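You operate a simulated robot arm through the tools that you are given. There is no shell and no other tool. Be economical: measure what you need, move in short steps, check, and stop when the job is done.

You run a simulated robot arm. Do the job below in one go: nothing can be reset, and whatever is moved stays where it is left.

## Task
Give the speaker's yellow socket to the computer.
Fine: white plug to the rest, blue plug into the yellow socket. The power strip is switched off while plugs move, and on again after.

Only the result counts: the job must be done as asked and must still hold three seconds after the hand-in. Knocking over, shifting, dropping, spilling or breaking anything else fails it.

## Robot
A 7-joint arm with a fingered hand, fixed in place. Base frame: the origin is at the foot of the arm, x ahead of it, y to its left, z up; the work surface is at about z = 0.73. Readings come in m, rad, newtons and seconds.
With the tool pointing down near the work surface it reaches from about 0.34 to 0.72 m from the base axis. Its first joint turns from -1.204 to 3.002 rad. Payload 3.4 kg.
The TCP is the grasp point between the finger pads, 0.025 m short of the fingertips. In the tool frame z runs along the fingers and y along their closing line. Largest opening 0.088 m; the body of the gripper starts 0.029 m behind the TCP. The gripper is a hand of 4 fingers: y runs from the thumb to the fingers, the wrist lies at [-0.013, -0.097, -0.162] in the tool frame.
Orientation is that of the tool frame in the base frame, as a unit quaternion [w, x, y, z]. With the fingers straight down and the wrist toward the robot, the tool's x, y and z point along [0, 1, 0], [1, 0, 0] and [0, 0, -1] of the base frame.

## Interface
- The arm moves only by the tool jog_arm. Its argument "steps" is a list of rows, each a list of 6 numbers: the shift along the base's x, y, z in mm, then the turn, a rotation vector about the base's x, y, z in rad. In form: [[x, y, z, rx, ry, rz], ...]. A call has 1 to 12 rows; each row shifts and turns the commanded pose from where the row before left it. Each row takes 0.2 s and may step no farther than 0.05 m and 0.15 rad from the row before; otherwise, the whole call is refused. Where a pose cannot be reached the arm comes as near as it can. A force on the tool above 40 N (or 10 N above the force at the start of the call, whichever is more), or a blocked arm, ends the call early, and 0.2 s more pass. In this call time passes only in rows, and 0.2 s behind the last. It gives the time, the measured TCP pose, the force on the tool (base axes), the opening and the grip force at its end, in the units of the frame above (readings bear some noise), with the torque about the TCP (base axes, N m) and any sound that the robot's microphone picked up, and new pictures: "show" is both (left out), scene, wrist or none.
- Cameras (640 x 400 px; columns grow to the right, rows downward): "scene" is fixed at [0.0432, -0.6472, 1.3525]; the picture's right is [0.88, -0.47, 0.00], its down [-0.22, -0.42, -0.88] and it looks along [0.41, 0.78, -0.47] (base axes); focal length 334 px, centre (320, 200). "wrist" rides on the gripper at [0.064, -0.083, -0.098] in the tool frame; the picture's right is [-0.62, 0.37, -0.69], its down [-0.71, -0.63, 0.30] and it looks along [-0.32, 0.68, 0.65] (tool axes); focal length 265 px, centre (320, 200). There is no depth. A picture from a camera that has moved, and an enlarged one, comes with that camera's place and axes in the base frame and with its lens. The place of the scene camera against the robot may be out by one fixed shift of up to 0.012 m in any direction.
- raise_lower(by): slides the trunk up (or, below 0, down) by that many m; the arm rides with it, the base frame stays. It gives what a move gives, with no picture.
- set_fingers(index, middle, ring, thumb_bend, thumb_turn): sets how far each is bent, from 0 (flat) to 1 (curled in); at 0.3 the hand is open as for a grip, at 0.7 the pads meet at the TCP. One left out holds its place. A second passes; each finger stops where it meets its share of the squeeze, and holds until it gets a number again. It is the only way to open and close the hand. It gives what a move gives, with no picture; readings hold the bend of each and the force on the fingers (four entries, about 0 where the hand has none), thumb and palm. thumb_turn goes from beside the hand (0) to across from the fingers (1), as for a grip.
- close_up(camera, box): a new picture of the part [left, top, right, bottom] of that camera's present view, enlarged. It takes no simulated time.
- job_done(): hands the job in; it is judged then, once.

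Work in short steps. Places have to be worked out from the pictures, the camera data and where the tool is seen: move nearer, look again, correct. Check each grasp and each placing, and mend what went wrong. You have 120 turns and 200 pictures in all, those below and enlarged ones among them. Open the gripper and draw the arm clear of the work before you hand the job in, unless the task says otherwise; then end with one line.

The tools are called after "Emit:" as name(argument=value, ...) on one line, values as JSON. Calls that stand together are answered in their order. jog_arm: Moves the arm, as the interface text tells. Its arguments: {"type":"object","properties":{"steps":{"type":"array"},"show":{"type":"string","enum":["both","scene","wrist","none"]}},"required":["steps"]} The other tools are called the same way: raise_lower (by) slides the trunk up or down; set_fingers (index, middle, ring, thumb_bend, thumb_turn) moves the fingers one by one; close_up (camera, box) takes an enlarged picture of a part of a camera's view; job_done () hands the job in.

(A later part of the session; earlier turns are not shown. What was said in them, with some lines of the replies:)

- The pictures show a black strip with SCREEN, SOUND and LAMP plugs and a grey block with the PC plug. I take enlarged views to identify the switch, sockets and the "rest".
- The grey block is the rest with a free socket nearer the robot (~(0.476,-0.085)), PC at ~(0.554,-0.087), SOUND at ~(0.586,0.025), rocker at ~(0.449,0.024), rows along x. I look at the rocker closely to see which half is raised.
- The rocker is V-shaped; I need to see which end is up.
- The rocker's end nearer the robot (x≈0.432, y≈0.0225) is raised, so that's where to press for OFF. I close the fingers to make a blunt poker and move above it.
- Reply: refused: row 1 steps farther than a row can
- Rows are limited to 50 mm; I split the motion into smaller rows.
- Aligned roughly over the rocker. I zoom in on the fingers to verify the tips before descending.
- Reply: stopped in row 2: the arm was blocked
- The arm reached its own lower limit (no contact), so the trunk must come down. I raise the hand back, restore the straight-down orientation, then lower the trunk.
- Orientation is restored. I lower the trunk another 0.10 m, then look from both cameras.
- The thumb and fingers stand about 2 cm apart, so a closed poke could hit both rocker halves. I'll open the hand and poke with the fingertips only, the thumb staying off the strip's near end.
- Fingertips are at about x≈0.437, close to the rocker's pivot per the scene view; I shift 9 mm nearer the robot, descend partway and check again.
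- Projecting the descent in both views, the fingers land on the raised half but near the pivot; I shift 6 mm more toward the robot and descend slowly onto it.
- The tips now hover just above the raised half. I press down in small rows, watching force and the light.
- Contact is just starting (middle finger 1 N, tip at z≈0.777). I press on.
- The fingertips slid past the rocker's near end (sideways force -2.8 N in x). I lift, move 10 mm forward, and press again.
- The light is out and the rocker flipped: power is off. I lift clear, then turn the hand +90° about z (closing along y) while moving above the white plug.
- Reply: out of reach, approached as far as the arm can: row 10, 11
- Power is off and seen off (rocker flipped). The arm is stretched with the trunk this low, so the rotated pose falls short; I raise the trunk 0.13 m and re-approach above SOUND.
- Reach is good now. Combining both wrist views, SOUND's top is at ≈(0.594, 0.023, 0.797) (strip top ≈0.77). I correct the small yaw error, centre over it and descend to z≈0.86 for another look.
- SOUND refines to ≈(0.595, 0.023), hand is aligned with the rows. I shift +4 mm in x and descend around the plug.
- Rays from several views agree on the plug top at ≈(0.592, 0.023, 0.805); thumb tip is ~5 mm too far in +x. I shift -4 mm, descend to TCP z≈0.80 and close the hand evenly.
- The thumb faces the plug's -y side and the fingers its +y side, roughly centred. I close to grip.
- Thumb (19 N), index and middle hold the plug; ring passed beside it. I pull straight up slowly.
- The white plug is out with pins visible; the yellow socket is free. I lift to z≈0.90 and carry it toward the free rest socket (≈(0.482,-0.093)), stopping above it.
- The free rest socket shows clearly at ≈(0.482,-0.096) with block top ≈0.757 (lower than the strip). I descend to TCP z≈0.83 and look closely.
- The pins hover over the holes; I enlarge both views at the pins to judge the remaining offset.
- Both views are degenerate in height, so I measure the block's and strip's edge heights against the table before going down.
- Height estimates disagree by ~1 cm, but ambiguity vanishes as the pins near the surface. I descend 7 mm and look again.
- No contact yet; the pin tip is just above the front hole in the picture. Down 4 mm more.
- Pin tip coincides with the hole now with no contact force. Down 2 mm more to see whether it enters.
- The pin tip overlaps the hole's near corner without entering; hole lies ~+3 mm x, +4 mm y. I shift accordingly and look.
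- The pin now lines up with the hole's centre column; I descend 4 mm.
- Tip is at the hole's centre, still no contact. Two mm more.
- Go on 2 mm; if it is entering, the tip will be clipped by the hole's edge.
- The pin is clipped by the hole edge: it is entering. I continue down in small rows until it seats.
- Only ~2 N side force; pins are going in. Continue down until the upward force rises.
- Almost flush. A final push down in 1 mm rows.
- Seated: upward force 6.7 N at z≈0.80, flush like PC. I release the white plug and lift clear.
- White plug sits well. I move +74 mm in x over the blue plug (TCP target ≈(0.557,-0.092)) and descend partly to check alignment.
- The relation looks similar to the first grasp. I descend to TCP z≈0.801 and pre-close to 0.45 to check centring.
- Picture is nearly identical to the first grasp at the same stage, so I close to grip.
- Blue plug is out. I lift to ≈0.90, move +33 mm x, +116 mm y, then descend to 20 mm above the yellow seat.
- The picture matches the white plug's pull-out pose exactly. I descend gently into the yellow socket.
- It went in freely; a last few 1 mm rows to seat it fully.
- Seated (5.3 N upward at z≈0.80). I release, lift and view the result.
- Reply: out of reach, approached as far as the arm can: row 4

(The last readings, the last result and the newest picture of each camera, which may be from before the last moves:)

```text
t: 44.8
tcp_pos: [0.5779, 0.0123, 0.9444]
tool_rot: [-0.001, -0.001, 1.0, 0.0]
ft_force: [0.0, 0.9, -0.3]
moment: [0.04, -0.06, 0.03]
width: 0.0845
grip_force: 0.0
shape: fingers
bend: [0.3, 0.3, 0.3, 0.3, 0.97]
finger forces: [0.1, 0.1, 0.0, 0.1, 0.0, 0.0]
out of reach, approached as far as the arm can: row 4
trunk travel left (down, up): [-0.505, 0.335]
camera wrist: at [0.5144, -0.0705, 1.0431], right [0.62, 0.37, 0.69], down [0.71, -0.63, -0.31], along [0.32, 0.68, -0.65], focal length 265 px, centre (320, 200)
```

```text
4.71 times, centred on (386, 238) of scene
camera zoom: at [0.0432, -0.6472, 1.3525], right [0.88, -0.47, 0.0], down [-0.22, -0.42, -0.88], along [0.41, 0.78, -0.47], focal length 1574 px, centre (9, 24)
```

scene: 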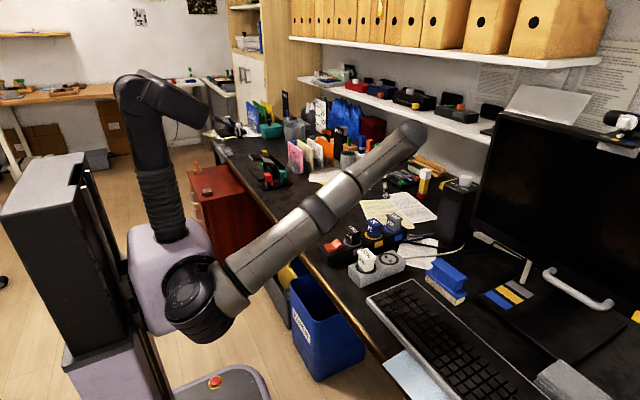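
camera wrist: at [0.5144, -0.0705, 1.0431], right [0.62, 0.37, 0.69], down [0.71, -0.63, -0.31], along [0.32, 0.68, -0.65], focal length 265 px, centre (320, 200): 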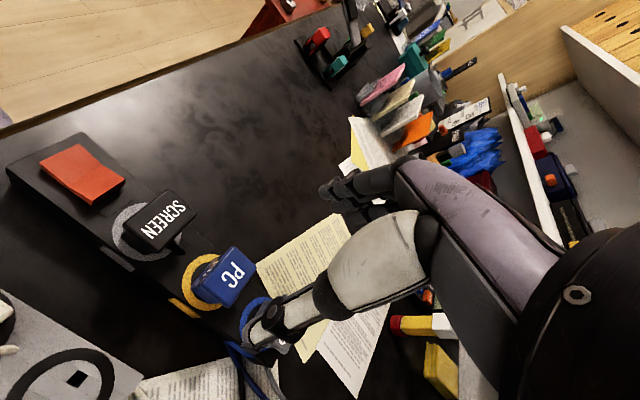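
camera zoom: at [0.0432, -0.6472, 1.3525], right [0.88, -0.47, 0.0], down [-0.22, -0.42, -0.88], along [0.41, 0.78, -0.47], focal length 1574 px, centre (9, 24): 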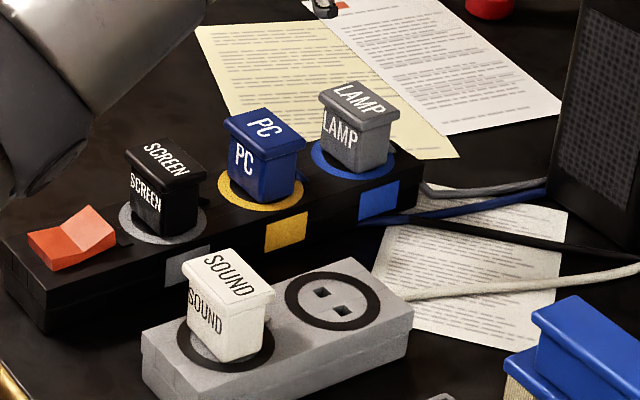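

Both plugs are seated in the right places. Now I turn the hand back to its default heading while drawing toward the switch.

Emit:
jog_arm(steps=[[-16, 0, 0, 0, 0, -0.143], [-16, 0, 0, 0, 0, -0.143], [-16, 0, 0, 0, 0, -0.143], [-16, 0, 0, 0, 0, -0.143], [-16, 0, 0, 0, 0, -0.143], [-16, 0, 0, 0, 0, -0.143], [-16, 0, 0, 0, 0, -0.143], [-16, 0, 0, 0, 0, -0.143], [-16, 0, 0, 0, 0, -0.143], [-16, 0, 0, 0, 0, -0.143], [-16, 0, 0, 0, 0, -0.141]], show="scene")

```text
t: 47.1
tcp_pos: [0.5877, 0.0597, 1.0491]
tool_rot: [-0.001, 0.708, 0.707, 0.0]
ft_force: [-0.8, 0.0, 0.0]
moment: [0.02, 0.0, 0.0]
width: 0.0843
grip_force: 0.0
shape: fingers
bend: [0.3, 0.3, 0.3, 0.3, 0.97]
finger forces: [0.1, 0.0, 0.0, 0.1, 0.1, 0.0]
out of reach, approached as far as the arm can: row 1, 2, 3, 4, 5, 6, 7, 8, 9, 10, 11
trunk travel left (down, up): [-0.505, 0.335]
```

scene: 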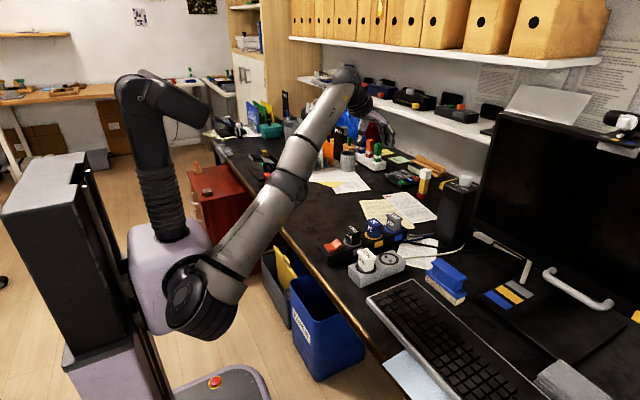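

Orientation is right but the position lagged far behind (arm straightened). I test with small moves toward the robot.

Emit:
jog_arm(steps=[[-10, 0, 0, 0, 0, 0], [-10, 0, 0, 0, 0, 0]], show="none")

```text
t: 47.8
tcp_pos: [0.5795, 0.0625, 1.0581]
tool_rot: [-0.001, 0.708, 0.707, 0.0]
ft_force: [-0.2, 1.0, 0.6]
moment: [-0.03, 0.01, -0.02]
width: 0.0844
grip_force: 0.1
shape: fingers
bend: [0.3, 0.3, 0.3, 0.3, 0.97]
finger forces: [0.1, 0.0, 0.1, 0.0, 0.0, 0.1]
out of reach, approached as far as the arm can: row 1, 2
trunk travel left (down, up): [-0.505, 0.335]
```

The commanded pose is far from the real one; a trunk move resets it (as before). I raise the trunk 0.05 m, then move inward and down in small rows.

Emit:
raise_lower(by=0.05)

Emit:
jog_arm(steps=[[-20, -5, -10, 0, 0, 0], [-20, -5, -10, 0, 0, 0], [-20, -5, -10, 0, 0, 0]], show="none")

```text
t: 48.7
tcp_pos: [0.5795, 0.0642, 1.1091]
tool_rot: [0.0, 0.707, 0.707, 0.0]
ft_force: [0.7, 0.2, -0.2]
moment: [-0.02, 0.02, 0.01]
width: 0.0845
grip_force: 0.1
shape: fingers
bend: [0.3, 0.3, 0.3, 0.3, 0.97]
finger forces: [0.0, 0.1, 0.0, 0.0, 0.0, 0.1]
trunk travel left (down, up): [-0.555, 0.285]
```

```text
t: 49.5
tcp_pos: [0.5799, 0.0636, 1.1093]
tool_rot: [-0.001, 0.707, 0.707, 0.002]
ft_force: [0.3, 0.3, 0.6]
moment: [0.01, 0.01, -0.01]
width: 0.0847
grip_force: 0.0
shape: fingers
bend: [0.3, 0.3, 0.3, 0.3, 0.97]
finger forces: [0.1, 0.1, 0.0, 0.1, 0.1, 0.0]
out of reach, approached as far as the arm can: row 1, 2, 3
trunk travel left (down, up): [-0.555, 0.285]
```

Still stuck at the straight-elbow pose. I reset again and try moving tangentially (outward and down), as worked before.

Emit:
raise_lower(by=0.02)

Emit:
jog_arm(steps=[[10, 0, -30, 0, 0, 0], [5, 0, -30, 0, 0, 0], [0, 0, -30, 0, 0, 0]], show="scene")

```text
t: 50.1
tcp_pos: [0.5792, 0.0646, 1.1295]
tool_rot: [-0.001, 0.707, 0.707, 0.0]
ft_force: [0.6, -0.8, -0.1]
moment: [-0.02, -0.01, 0.0]
width: 0.0844
grip_force: 0.0
shape: fingers
bend: [0.3, 0.3, 0.3, 0.3, 0.97]
finger forces: [0.0, 0.0, 0.1, 0.0, 0.0, 0.0]
trunk travel left (down, up): [-0.575, 0.265]
```

```text
t: 50.9
tcp_pos: [0.6232, 0.0779, 1.0553]
tool_rot: [0.0, 0.707, 0.707, -0.001]
ft_force: [0.0, -0.1, -0.4]
moment: [0.01, -0.02, -0.01]
width: 0.0844
grip_force: 0.0
shape: fingers
bend: [0.3, 0.3, 0.3, 0.3, 0.97]
finger forces: [0.1, 0.0, 0.1, 0.1, 0.1, 0.0]
out of reach, approached as far as the arm can: row 1, 2, 3
trunk travel left (down, up): [-0.575, 0.265]
```

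scene: 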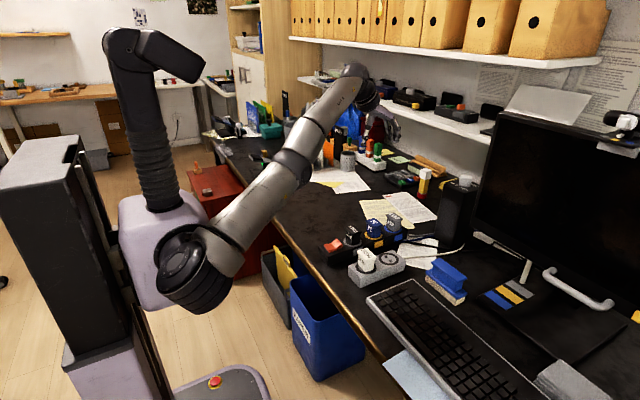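

The arm slides along its reach sphere. The elbow may bend in another plane now, so I try sideways (-y) and upward motion after a reset.

Emit:
raise_lower(by=0.02)

Emit:
jog_arm(steps=[[0, -40, 0, 0, 0, 0], [0, -40, 0, 0, 0, 0], [-20, -40, 0, 0, 0, 0], [-40, 0, 0, 0, 0, 0]], show="scene")

```text
t: 51.6
tcp_pos: [0.6223, 0.0776, 1.0758]
tool_rot: [-0.001, 0.707, 0.707, 0.0]
ft_force: [0.3, -1.0, 0.1]
moment: [0.03, -0.01, 0.04]
width: 0.0845
grip_force: 0.2
shape: fingers
bend: [0.3, 0.3, 0.3, 0.3, 0.97]
finger forces: [0.0, 0.0, 0.0, 0.0, 0.0, 0.1]
trunk travel left (down, up): [-0.595, 0.245]
```

```text
t: 52.6
tcp_pos: [0.6354, -0.0234, 1.1158]
tool_rot: [-0.001, 0.707, 0.707, -0.001]
ft_force: [-0.6, 0.8, -0.2]
moment: [-0.02, 0.03, 0.01]
width: 0.0844
grip_force: 0.0
shape: fingers
bend: [0.3, 0.3, 0.3, 0.3, 0.97]
finger forces: [0.0, 0.1, 0.0, 0.0, 0.1, 0.0]
out of reach, approached as far as the arm can: row 1, 2, 3, 4
trunk travel left (down, up): [-0.595, 0.245]
```

scene: 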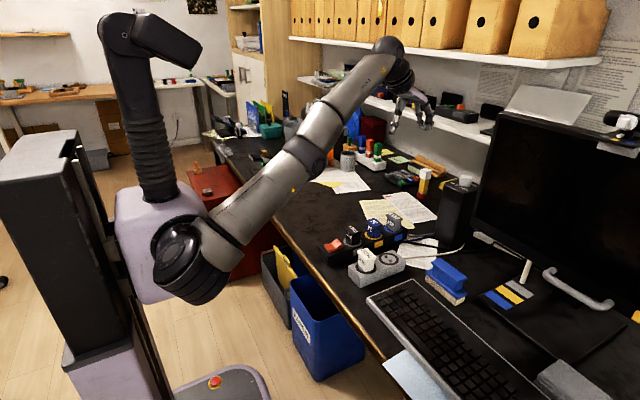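

Still straight. I try the opposite tangent (up and back toward the robot) after a reset.

Emit:
raise_lower(by=-0.02)

Emit:
jog_arm(steps=[[-30, 0, 35, 0, 0, 0], [-30, 0, 35, 0, 0, 0], [-30, 0, 35, 0, 0, 0], [-30, 0, 30, 0, 0, 0], [-30, 0, 0, 0, 0, 0], [-30, 0, 0, 0, 0, 0]], show="scene")

```text
t: 53.3
tcp_pos: [0.6352, -0.023, 1.0956]
tool_rot: [-0.002, 0.707, 0.707, -0.001]
ft_force: [-0.6, 0.6, 0.1]
moment: [-0.02, 0.02, -0.02]
width: 0.0845
grip_force: 0.1
shape: fingers
bend: [0.3, 0.3, 0.3, 0.3, 0.97]
finger forces: [0.0, 0.0, 0.0, 0.0, 0.0, 0.0]
trunk travel left (down, up): [-0.575, 0.265]
```

```text
t: 54.7
tcp_pos: [0.4811, -0.0176, 1.2498]
tool_rot: [-0.002, 0.707, 0.707, -0.002]
ft_force: [-0.7, 0.2, -0.4]
moment: [-0.04, -0.01, 0.0]
width: 0.0847
grip_force: 0.0
shape: fingers
bend: [0.3, 0.3, 0.3, 0.3, 0.97]
finger forces: [0.0, 0.0, 0.0, 0.1, 0.1, 0.1]
out of reach, approached as far as the arm can: row 1, 4, 5, 6
trunk travel left (down, up): [-0.575, 0.265]
```

scene: 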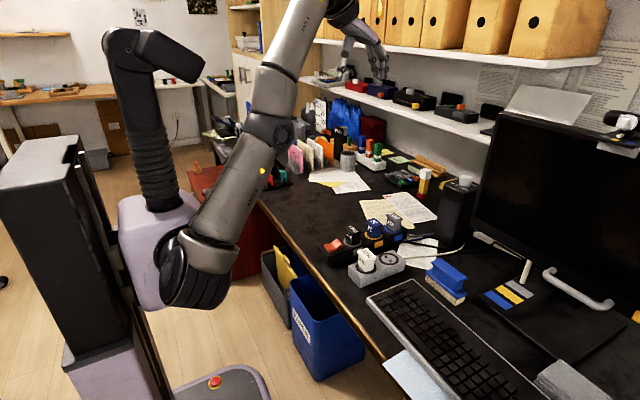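

Some rows were reachable, so the elbow has unlocked somewhat. I reset and go straight down from here, watching flags and posture.

Emit:
raise_lower(by=0.02)

Emit:
jog_arm(steps=[[0, 0, -30, 0, 0, 0], [0, 0, -30, 0, 0, 0], [0, 0, -30, 0, 0, 0], [0, 0, -30, 0, 0, 0]], show="scene")

```text
t: 55.4
tcp_pos: [0.4824, -0.0175, 1.2701]
tool_rot: [-0.002, 0.707, 0.707, -0.002]
ft_force: [0.3, -0.3, 0.6]
moment: [0.01, 0.01, 0.02]
width: 0.0847
grip_force: 0.0
shape: fingers
bend: [0.3, 0.3, 0.3, 0.3, 0.97]
finger forces: [0.0, 0.0, 0.0, 0.0, 0.1, 0.0]
trunk travel left (down, up): [-0.595, 0.245]
```

```text
t: 56.4
tcp_pos: [0.5381, 0.0065, 1.2178]
tool_rot: [-0.003, 0.707, 0.707, -0.004]
ft_force: [0.3, -0.4, 0.0]
moment: [0.01, -0.02, 0.01]
width: 0.0845
grip_force: 0.1
shape: fingers
bend: [0.3, 0.3, 0.3, 0.3, 0.97]
finger forces: [0.0, 0.1, 0.1, 0.1, 0.0, 0.0]
out of reach, approached as far as the arm can: row 1, 2, 3, 4
trunk travel left (down, up): [-0.595, 0.245]
```

scene: 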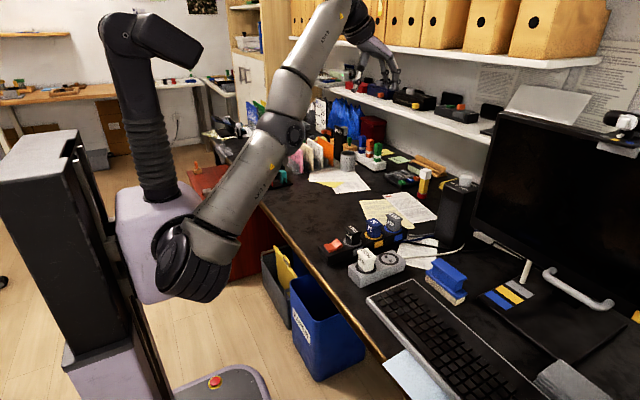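

The elbow seems caught at a small wrong-side bend limit. I stretch radially outward first to bring it through straight, then swing down tangentially and inward.

Emit:
raise_lower(by=-0.02)

Emit:
jog_arm(steps=[[15, 0, 18, 0, 0, 0], [15, 0, 18, 0, 0, 0], [25, 0, -40, 0, 0, 0], [20, 0, -40, 0, 0, 0], [0, 0, -40, 0, 0, 0], [-20, 0, -40, 0, 0, 0]], show="scene")

```text
t: 57.0
tcp_pos: [0.537, 0.0058, 1.1985]
tool_rot: [-0.002, 0.706, 0.708, -0.003]
ft_force: [-0.2, 0.2, 0.3]
moment: [0.0, 0.02, 0.02]
width: 0.0846
grip_force: 0.0
shape: fingers
bend: [0.3, 0.3, 0.3, 0.3, 0.97]
finger forces: [0.0, 0.0, 0.0, 0.0, 0.0, 0.0]
trunk travel left (down, up): [-0.575, 0.265]
```

```text
t: 58.4
tcp_pos: [0.6249, 0.0195, 1.0878]
tool_rot: [-0.002, 0.706, 0.708, -0.003]
ft_force: [-0.7, -0.2, -0.8]
moment: [-0.03, -0.01, -0.01]
width: 0.0845
grip_force: 0.0
shape: fingers
bend: [0.3, 0.3, 0.3, 0.3, 0.97]
finger forces: [0.0, 0.0, 0.0, 0.0, 0.0, 0.0]
out of reach, approached as far as the arm can: row 1, 2, 3, 4, 5, 6
trunk travel left (down, up): [-0.575, 0.265]
```

scene: 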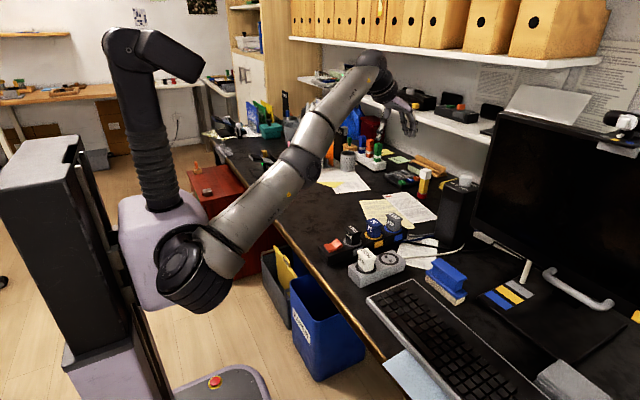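

Sideways -y and both vertical tangents failed; the elbow plane may be lateral with +y the free side. I reset and try +y.

Emit:
raise_lower(by=0.02)

Emit:
jog_arm(steps=[[-5, 40, 0, 0, 0, 0], [-10, 40, 0, 0, 0, 0], [-20, 30, 0, 0, 0, 0], [-40, 0, 0, 0, 0, 0]], show="scene")

```text
t: 59.1
tcp_pos: [0.6265, 0.0201, 1.1079]
tool_rot: [-0.002, 0.707, 0.707, -0.004]
ft_force: [-0.2, 1.2, 0.0]
moment: [0.01, 0.0, 0.02]
width: 0.0847
grip_force: 0.0
shape: fingers
bend: [0.3, 0.3, 0.3, 0.3, 0.97]
finger forces: [0.0, 0.0, 0.0, 0.0, 0.1, 0.0]
trunk travel left (down, up): [-0.595, 0.245]
```

```text
t: 60.1
tcp_pos: [0.5949, 0.0821, 1.1075]
tool_rot: [-0.011, 0.715, 0.699, -0.006]
ft_force: [0.4, -0.1, 0.0]
moment: [-0.05, -0.02, -0.01]
width: 0.085
grip_force: 0.0
shape: fingers
bend: [0.3, 0.3, 0.3, 0.3, 0.98]
finger forces: [0.0, 0.1, 0.1, 0.0, 0.0, 0.1]
out of reach, approached as far as the arm can: row 1, 2, 3, 4
trunk travel left (down, up): [-0.595, 0.245]
```

scene: 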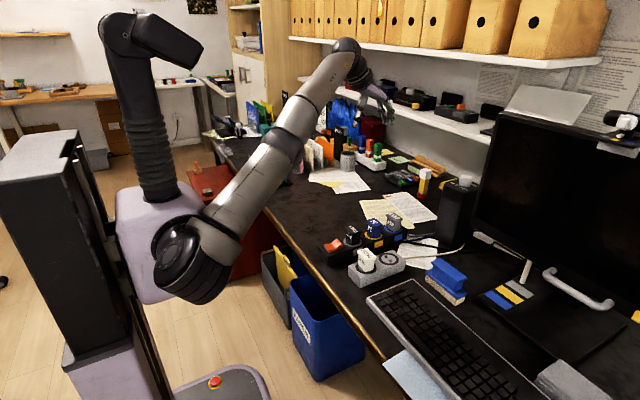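

Behaviour differs here (it may still be converging). I send near-zero rows to see whether it keeps moving toward the target.

Emit:
jog_arm(steps=[[0, 0, 0, 0, 0, 0], [0, 0, 0, 0, 0, 0], [0, 0, 0, 0, 0, 0], [0, 0, 0, 0, 0, 0], [0, 0, 0, 0, 0, 0]], show="none")

```text
t: 61.3
tcp_pos: [0.5949, 0.0825, 1.1135]
tool_rot: [-0.012, 0.715, 0.7, 0.0]
ft_force: [-0.1, 0.3, 1.0]
moment: [-0.01, 0.01, 0.0]
width: 0.0846
grip_force: 0.0
shape: fingers
bend: [0.3, 0.3, 0.3, 0.3, 0.98]
finger forces: [0.0, 0.0, 0.1, 0.0, 0.0, 0.1]
trunk travel left (down, up): [-0.595, 0.245]
```

No flag on zero rows, so the commanded pose already equals the reached pose. I probe small inward moves from here.

Emit:
jog_arm(steps=[[-10, 0, -10, 0, 0, 0], [-10, 0, -10, 0, 0, 0], [-10, 0, -10, 0, 0, 0]], show="none")

Emit:
jog_arm(steps=[[0, 10, 0, 0, 0, -0.1], [0, 10, 0, 0, 0, -0.1], [0, 10, 0, 0, 0, -0.1]], show="none")

```text
t: 62.1
tcp_pos: [0.5947, 0.0824, 1.1148]
tool_rot: [-0.011, 0.714, 0.7, 0.0]
ft_force: [0.0, 0.0, -0.2]
moment: [0.03, 0.01, 0.0]
width: 0.0843
grip_force: 0.0
shape: fingers
bend: [0.3, 0.3, 0.3, 0.3, 0.98]
finger forces: [0.0, 0.0, 0.0, 0.1, 0.0, 0.0]
out of reach, approached as far as the arm can: row 1, 2, 3
trunk travel left (down, up): [-0.595, 0.245]
```

```text
t: 62.9
tcp_pos: [0.5977, 0.0502, 1.106]
tool_rot: [-0.012, 0.799, 0.601, -0.011]
ft_force: [0.0, 0.6, -0.3]
moment: [0.01, -0.01, 0.0]
width: 0.0848
grip_force: 0.1
shape: fingers
bend: [0.3, 0.3, 0.3, 0.3, 0.98]
finger forces: [0.0, 0.0, 0.1, 0.0, 0.1, 0.0]
out of reach, approached as far as the arm can: row 1, 2, 3
trunk travel left (down, up): [-0.595, 0.245]
```

I go back to the sideways orientation, where the arm worked well, while steering toward a comfortable place (≈(0.50,-0.05,0.98)).

Emit:
jog_arm(steps=[[0, -5, -5, 0, 0, 0.145], [0, -5, -5, 0, 0, 0.145], [0, -5, -5, 0, 0, 0.145], [0, -5, -10, 0, 0, 0.145], [0, -5, -10, 0, 0, 0.145], [0, -5, -10, 0, 0, 0.145], [-5, -5, -10, 0, 0, 0.145], [-5, -5, -15, 0, 0, 0.145], [-5, -5, -15, 0, 0, 0.145], [-5, -5, -15, 0, 0, 0.145], [-5, -5, -15, 0, 0, 0.145], [-5, -5, -15, 0, 0, 0.145]], show="scene")

```text
t: 65.5
tcp_pos: [0.5628, 0.159, 0.9897]
tool_rot: [0.002, 0.038, 0.999, -0.003]
ft_force: [0.1, -0.3, 0.0]
moment: [-0.01, 0.01, 0.01]
width: 0.0847
grip_force: 0.2
shape: fingers
bend: [0.3, 0.3, 0.3, 0.3, 0.98]
finger forces: [0.0, 0.0, 0.0, 0.1, 0.0, 0.0]
out of reach, approached as far as the arm can: row 1, 2, 3, 4, 5, 6, 7, 8, 9, 10
trunk travel left (down, up): [-0.595, 0.245]
```

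scene: 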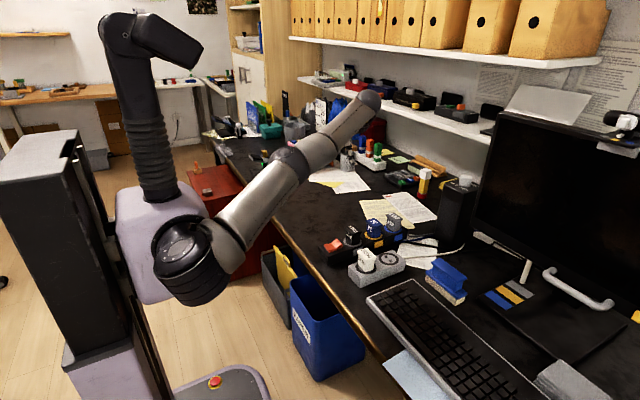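

The last rows were reached without flags — unlocked. I move gently toward (0.50, 0.0, 0.95), checking flags.

Emit:
jog_arm(steps=[[-8, -20, -8, 0, 0, 0.02], [-8, -20, -8, 0, 0, 0.02], [-8, -20, -8, 0, 0, 0.02], [-8, -20, -8, 0, 0, 0.01], [-8, -20, 0, 0, 0, 0], [-8, -20, 0, 0, 0, 0]], show="scene")

```text
t: 66.9
tcp_pos: [0.5559, 0.1713, 0.9757]
tool_rot: [0.002, 0.005, 1.0, -0.004]
ft_force: [0.2, -1.4, 0.2]
moment: [0.02, 0.0, -0.02]
width: 0.0846
grip_force: 0.1
shape: fingers
bend: [0.3, 0.3, 0.3, 0.3, 0.98]
finger forces: [0.0, 0.0, 0.0, 0.0, 0.0, 0.0]
out of reach, approached as far as the arm can: row 1, 2, 3, 4, 5, 6
trunk travel left (down, up): [-0.595, 0.245]
```

scene: 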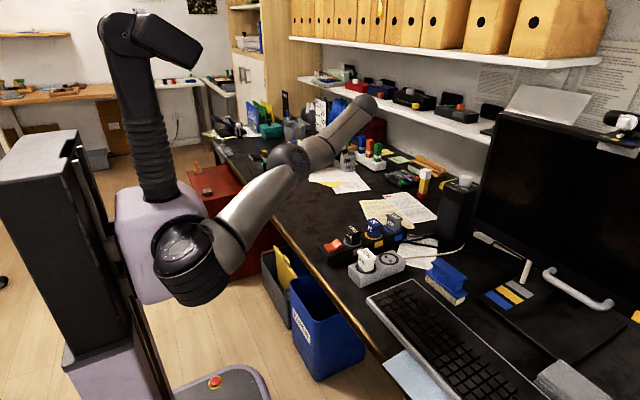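

The elbow is visibly bent now. I turn the hand back to default heading about the wrist (TCP following an arc) while easing inward.

Emit:
jog_arm(steps=[[9, -1, 0, 0, 0, -0.143], [8, -3, 0, 0, 0, -0.143], [8, -5, 0, 0, 0, -0.143], [7, -7, 0, 0, 0, -0.143], [6, -8, 0, 0, 0, -0.143], [4, -10, 0, 0, 0, -0.143], [2, -11, 0, 0, 0, -0.143], [0, -12, 0, 0, 0, -0.143], [-1, -13, 0, 0, 0, -0.143], [-3, -13, 0, 0, 0, -0.143], [-5, -14, 0, 0, 0, -0.135]], show="scene")

```text
t: 69.3
tcp_pos: [0.6511, 0.0911, 0.9974]
tool_rot: [-0.002, 0.709, 0.705, -0.005]
ft_force: [-0.9, 0.2, 0.0]
moment: [0.0, 0.01, 0.03]
width: 0.0845
grip_force: 0.0
shape: fingers
bend: [0.3, 0.3, 0.3, 0.3, 0.98]
finger forces: [0.0, 0.0, 0.0, 0.0, 0.0, 0.1]
out of reach, approached as far as the arm can: row 1, 2, 3, 4, 5, 6, 7, 8, 9, 10, 11
trunk travel left (down, up): [-0.595, 0.245]
```

scene: 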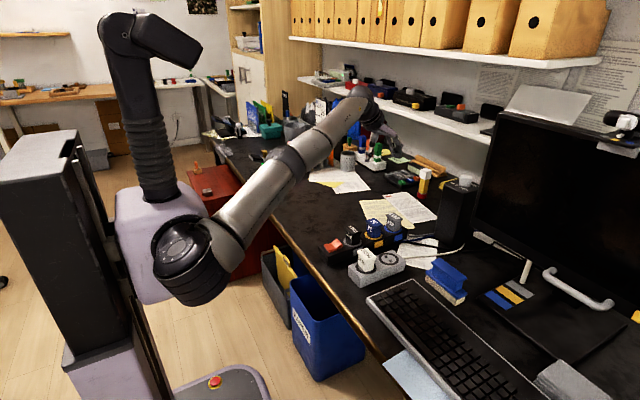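

Straight again in this heading; a wrist joint is likely at its limit. I try tilting the hand (fingers forward) a little to free it, keeping the TCP high.

Emit:
jog_arm(steps=[[0, 0, 10, 0, -0.14, 0], [0, 0, 10, 0, -0.14, 0], [0, 0, 10, 0, -0.14, 0], [0, 0, 10, 0, -0.14, 0], [0, 0, 10, 0, -0.14, 0]], show="scene")

```text
t: 70.5
tcp_pos: [0.7385, 0.0932, 1.0826]
tool_rot: [0.242, 0.666, 0.663, 0.24]
ft_force: [0.5, 0.4, 0.7]
moment: [0.03, 0.03, 0.0]
width: 0.0846
grip_force: 0.0
shape: fingers
bend: [0.3, 0.3, 0.3, 0.3, 0.98]
finger forces: [0.0, 0.0, 0.0, 0.1, 0.0, 0.0]
out of reach, approached as far as the arm can: row 1, 2, 3, 4, 5
trunk travel left (down, up): [-0.595, 0.245]
```

scene: 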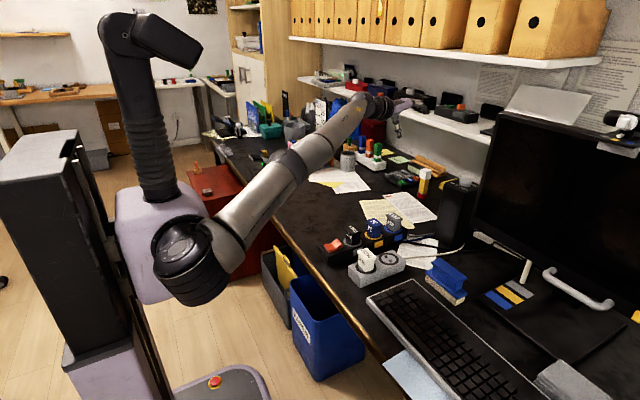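

The elbow did bend when swinging to +y with the hand turned toward the sideways heading. I undo the tilt, then turn ~45° while swinging +y and inward.

Emit:
jog_arm(steps=[[-16, 0, -16, 0, 0.14, 0], [-16, 0, -16, 0, 0.14, 0], [-16, 0, -16, 0, 0.14, 0], [-16, 0, -16, 0, 0.14, 0], [-16, 0, -16, 0, 0.14, 0], [-5, 20, 0, 0, 0, 0.13], [-5, 20, 0, 0, 0, 0.13], [-5, 20, 0, 0, 0, 0.13], [-10, 20, 0, 0, 0, 0.13], [-10, 15, 0, 0, 0, 0.13], [-10, 10, 0, 0, 0, 0.13]], show="none")

Emit:
jog_arm(steps=[[-15, 0, 0, 0, 0, 0], [-15, 0, 0, 0, 0, 0], [-15, 0, 0, 0, 0, 0], [-15, 0, 0, 0, 0, 0]], show="scene")

```text
t: 72.9
tcp_pos: [0.5963, 0.1884, 0.9929]
tool_rot: [0.002, 0.385, 0.923, -0.004]
ft_force: [-0.2, -0.2, -0.2]
moment: [-0.02, 0.0, -0.02]
width: 0.0846
grip_force: 0.1
shape: fingers
bend: [0.3, 0.3, 0.3, 0.3, 0.98]
finger forces: [0.0, 0.1, 0.0, 0.0, 0.0, 0.1]
out of reach, approached as far as the arm can: row 5, 7, 8
trunk travel left (down, up): [-0.595, 0.245]
```

```text
t: 73.9
tcp_pos: [0.5354, 0.1865, 0.9931]
tool_rot: [0.002, 0.387, 0.922, -0.005]
ft_force: [0.1, 0.2, -0.3]
moment: [0.01, -0.02, -0.03]
width: 0.0846
grip_force: 0.2
shape: fingers
bend: [0.3, 0.3, 0.3, 0.3, 0.98]
finger forces: [0.0, 0.0, 0.0, 0.1, 0.0, 0.0]
trunk travel left (down, up): [-0.595, 0.245]
```

scene: 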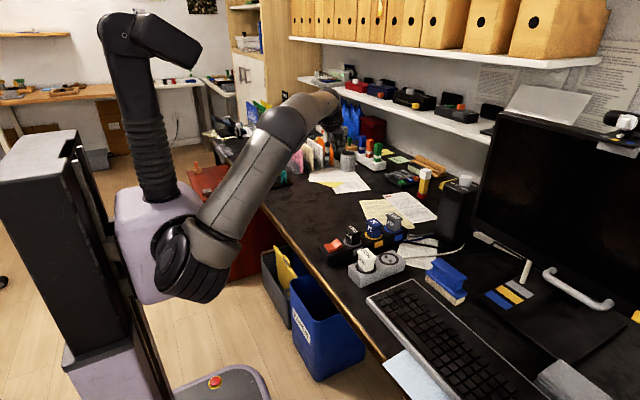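

Unlocked: the elbow is bent upward normally, no flags. I rotate back to the default heading in place, with a slow move toward -y.

Emit:
jog_arm(steps=[[-10, -15, 0, 0, 0, -0.13], [-10, -15, 0, 0, 0, -0.13], [-10, -15, 0, 0, 0, -0.13], [-10, -15, 0, 0, 0, -0.13], [-10, -15, 0, 0, 0, -0.13], [-10, -15, 0, 0, 0, -0.125]], show="scene")

```text
t: 75.3
tcp_pos: [0.4771, 0.0963, 0.9929]
tool_rot: [-0.001, 0.708, 0.706, -0.004]
ft_force: [0.1, 0.3, -0.2]
moment: [0.03, 0.0, -0.01]
width: 0.0842
grip_force: 0.0
shape: fingers
bend: [0.3, 0.3, 0.3, 0.3, 0.98]
finger forces: [0.0, 0.0, 0.1, 0.0, 0.0, 0.0]
trunk travel left (down, up): [-0.595, 0.245]
```

scene: 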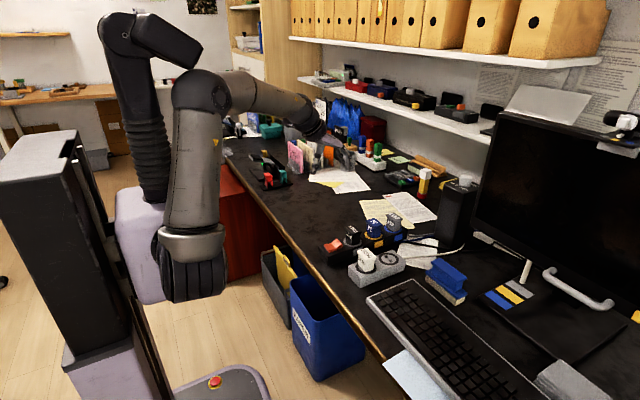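

Fully recovered, default heading. I move above the rocker and lower the trunk stepwise as before.

Emit:
jog_arm(steps=[[-22, -25, 15, 0, 0, 0], [-22, -25, 15, 0, 0, 0], [-22, -24, 20, 0, 0, 0]], show="none")

Emit:
raise_lower(by=-0.11)

Emit:
jog_arm(steps=[[0, 0, 40, 0, 0, 0], [0, 0, 40, 0, 0, 0], [0, 0, 30, 0, 0, 0]], show="none")

Emit:
raise_lower(by=-0.11)

```text
t: 76.1
tcp_pos: [0.4108, 0.0225, 1.0456]
tool_rot: [-0.001, 0.707, 0.708, -0.002]
ft_force: [-0.3, -0.3, 0.1]
moment: [0.01, 0.01, 0.0]
width: 0.0847
grip_force: 0.0
shape: fingers
bend: [0.3, 0.3, 0.3, 0.3, 0.98]
finger forces: [0.1, 0.1, 0.0, 0.1, 0.1, 0.0]
trunk travel left (down, up): [-0.595, 0.245]
```

```text
t: 77.5
tcp_pos: [0.4112, 0.0242, 0.9333]
tool_rot: [-0.001, 0.707, 0.708, -0.004]
ft_force: [1.0, 0.3, -0.6]
moment: [-0.02, 0.01, -0.01]
width: 0.0847
grip_force: 0.1
shape: fingers
bend: [0.3, 0.3, 0.3, 0.3, 0.98]
finger forces: [0.1, 0.1, 0.0, 0.0, 0.1, 0.1]
trunk travel left (down, up): [-0.485, 0.355]
```

```text
t: 78.3
tcp_pos: [0.4121, 0.0248, 1.0458]
tool_rot: [-0.001, 0.706, 0.708, -0.004]
ft_force: [0.0, -0.3, 0.5]
moment: [0.0, 0.02, 0.0]
width: 0.0847
grip_force: 0.0
shape: fingers
bend: [0.3, 0.3, 0.3, 0.3, 0.98]
finger forces: [0.0, 0.0, 0.0, 0.0, 0.0, 0.1]
trunk travel left (down, up): [-0.485, 0.355]
```

```text
t: 79.7
tcp_pos: [0.4121, 0.0227, 0.9331]
tool_rot: [0.0, 0.707, 0.707, -0.005]
ft_force: [0.4, 0.2, 0.0]
moment: [-0.02, -0.01, -0.03]
width: 0.0844
grip_force: 0.0
shape: fingers
bend: [0.3, 0.3, 0.3, 0.3, 0.98]
finger forces: [0.0, 0.0, 0.1, 0.1, 0.0, 0.0]
trunk travel left (down, up): [-0.375, 0.465]
```

Trunk is back at the height that worked. I descend to z≈0.815 over the raised +x half and look.

Emit:
jog_arm(steps=[[0, 0, -40, 0, 0, 0], [0, -1, -40, 0, 0, 0], [0, 0, -33, 0, 0, 0]], show="none")

Emit:
close_up(camera="scene", box=[306, 215, 370, 255])

Emit:
close_up(camera="wrist", box=[200, 120, 392, 240])

```text
t: 80.5
tcp_pos: [0.4119, 0.0225, 0.8203]
tool_rot: [-0.001, 0.706, 0.708, -0.004]
ft_force: [0.1, 1.4, 0.1]
moment: [0.01, -0.03, 0.01]
width: 0.0848
grip_force: 0.2
shape: fingers
bend: [0.3, 0.3, 0.3, 0.3, 0.98]
finger forces: [0.1, 0.0, 0.0, 0.1, 0.0, 0.1]
trunk travel left (down, up): [-0.375, 0.465]
```

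```text
10.00 times, centred on (338, 235) of scene
camera zoom: at [0.0432, -0.6472, 1.3525], right [0.88, -0.47, 0.0], down [-0.22, -0.42, -0.88], along [0.41, 0.78, -0.47], focal length 3345 px, centre (140, -150)
```

zoom: 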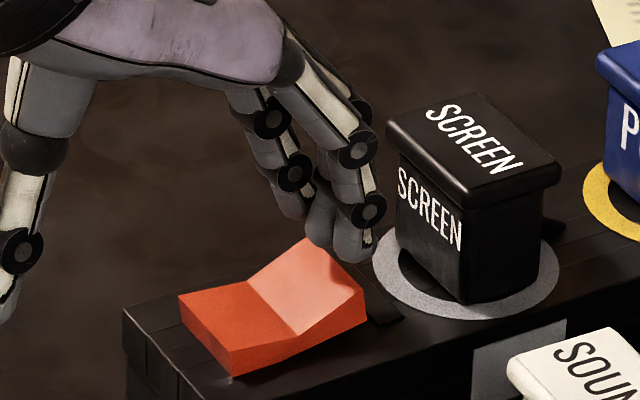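

```text
3.33 times, centred on (296, 180) of wrist
camera zoom: at [0.3303, 0.0882, 0.919], right [0.38, -0.62, 0.69], down [-0.63, -0.72, -0.3], along [0.68, -0.33, -0.66], focal length 885 px, centre (400, 267)
```

zoom: 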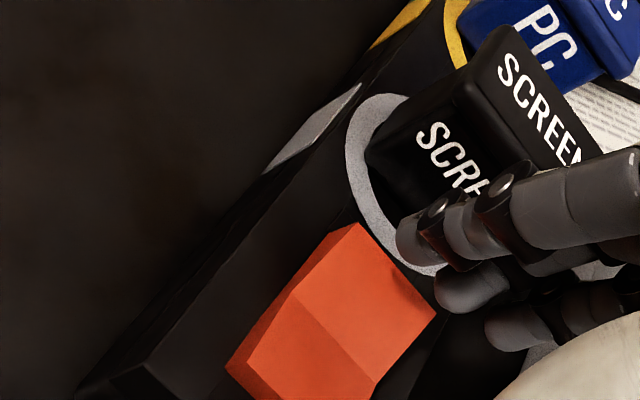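

The middle and ring fingers will land on the raised +x half, ~1 cm clear of SCREEN. I shift 3 mm back and press down in small rows.

Emit:
jog_arm(steps=[[-3, 1, -6, 0, 0, 0], [0, 0, -5, 0, 0, 0], [0, 0, -3, 0, 0, 0], [0, 0, -3, 0, 0, 0]], show="none")

Emit:
close_up(camera="scene", box=[306, 215, 370, 255])

```text
t: 81.5
tcp_pos: [0.4093, 0.0232, 0.8043]
tool_rot: [-0.001, 0.706, 0.708, -0.004]
ft_force: [0.2, 0.2, 1.4]
moment: [0.02, -0.06, 0.0]
width: 0.0847
grip_force: 0.5
shape: fingers
bend: [0.3, 0.3, 0.3, 0.3, 0.98]
finger forces: [0.1, 1.4, 0.0, 0.0, 0.1, 0.1]
trunk travel left (down, up): [-0.375, 0.465]
```

```text
10.00 times, centred on (338, 235) of scene
camera zoom: at [0.0432, -0.6472, 1.3525], right [0.88, -0.47, 0.0], down [-0.22, -0.42, -0.88], along [0.41, 0.78, -0.47], focal length 3345 px, centre (140, -150)
```

zoom: 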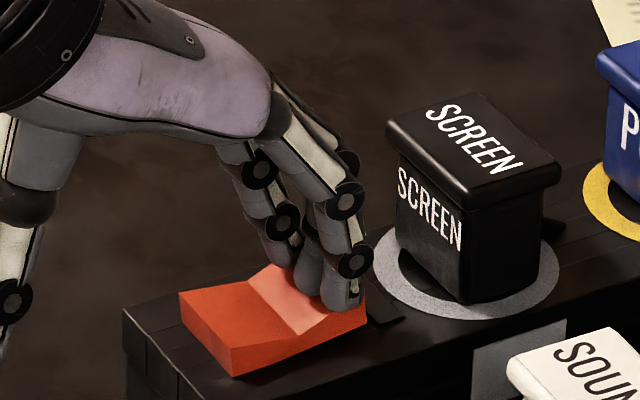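

Contact on the raised half (middle finger 1.4 N). Press further.

Emit:
jog_arm(steps=[[0, 0, -3, 0, 0, 0], [0, 0, -2, 0, 0, 0]], show="none")

Emit:
close_up(camera="scene", box=[306, 215, 370, 255])

```text
t: 82.1
tcp_pos: [0.41, 0.0237, 0.7983]
tool_rot: [-0.002, 0.706, 0.708, -0.003]
ft_force: [-0.6, -0.1, 6.9]
moment: [-0.02, -0.26, -0.03]
width: 0.0846
grip_force: 2.8
shape: fingers
bend: [0.3, 0.3, 0.3, 0.3, 0.98]
finger forces: [0.0, 5.9, 0.0, 0.0, 0.0, 0.0]
trunk travel left (down, up): [-0.375, 0.465]
```

```text
10.00 times, centred on (338, 235) of scene
camera zoom: at [0.0432, -0.6472, 1.3525], right [0.88, -0.47, 0.0], down [-0.22, -0.42, -0.88], along [0.41, 0.78, -0.47], focal length 3345 px, centre (140, -150)
```

zoom: 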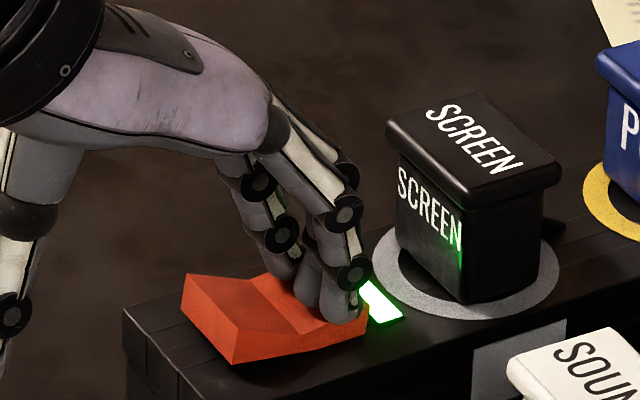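

The green light is on again. I lift straight up and back clear, then check everything.

Emit:
jog_arm(steps=[[0, 0, 20, 0, 0, 0], [0, 0, 40, 0, 0, 0], [-5, 0, 40, 0, 0, 0], [-10, 10, 40, 0, 0, 0]])

Emit:
close_up(camera="scene", box=[320, 170, 480, 290])

Emit:
close_up(camera="scene", box=[326, 210, 422, 280])

```text
t: 83.1
tcp_pos: [0.3934, 0.0333, 0.9388]
tool_rot: [0.0, 0.706, 0.708, -0.004]
ft_force: [-0.2, 0.3, -0.3]
moment: [0.02, -0.03, 0.0]
width: 0.0846
grip_force: 0.0
shape: fingers
bend: [0.3, 0.3, 0.3, 0.3, 0.98]
finger forces: [0.1, 0.0, 0.0, 0.0, 0.0, 0.0]
trunk travel left (down, up): [-0.375, 0.465]
camera wrist: at [0.3119, 0.0992, 1.0373], right [0.38, -0.62, 0.69], down [-0.63, -0.72, -0.3], along [0.68, -0.33, -0.66], focal length 265 px, centre (320, 200)
```

scene: 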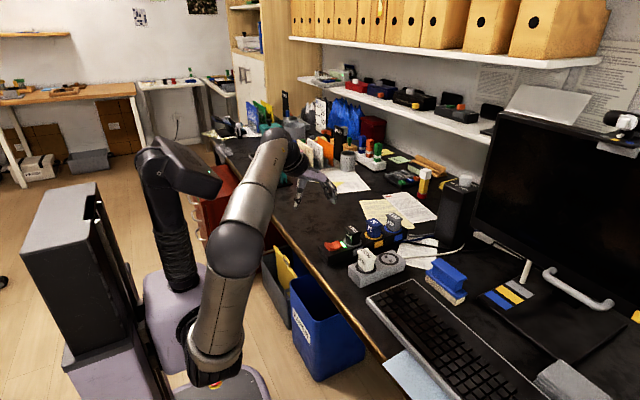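
wrist: 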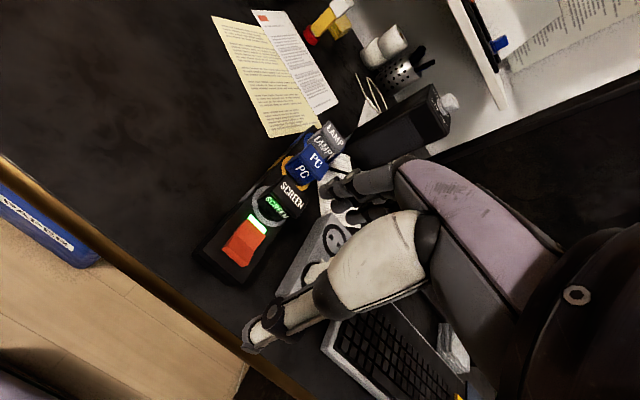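

```text
3.33 times, centred on (400, 230) of scene
camera zoom: at [0.0432, -0.6472, 1.3525], right [0.88, -0.47, 0.0], down [-0.22, -0.42, -0.88], along [0.41, 0.78, -0.47], focal length 1115 px, centre (53, 100)
```

zoom: 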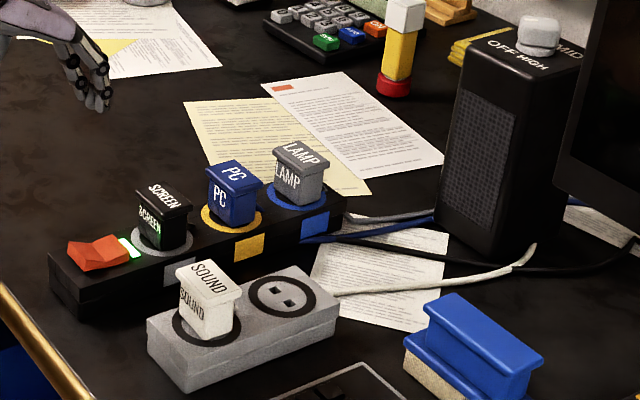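

```text
5.71 times, centred on (374, 245) of scene
camera zoom: at [0.0432, -0.6472, 1.3525], right [0.88, -0.47, 0.0], down [-0.22, -0.42, -0.88], along [0.41, 0.78, -0.47], focal length 1912 px, centre (11, -57)
```

zoom: 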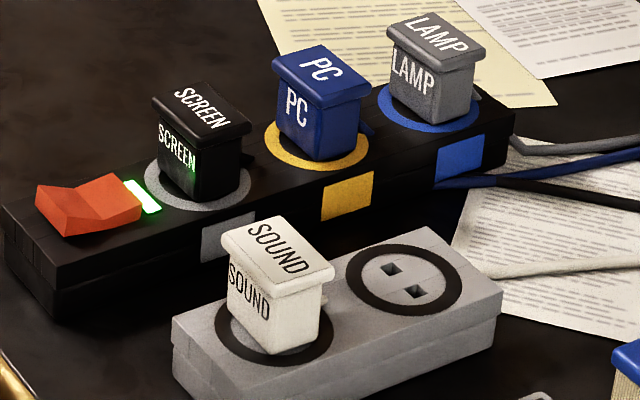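

The blue plug is in the yellow socket, the white plug is seated in the rest, the strip light is on, and nothing else looks moved. The hand is open and clear, so I hand in.

Emit:
job_done()

```text
The job is handed in.
```

The blue PC plug is now in the yellow socket, the white SOUND plug is in the grey block, which I took to be "the rest", and the power strip was off while the plugs moved and is on again.
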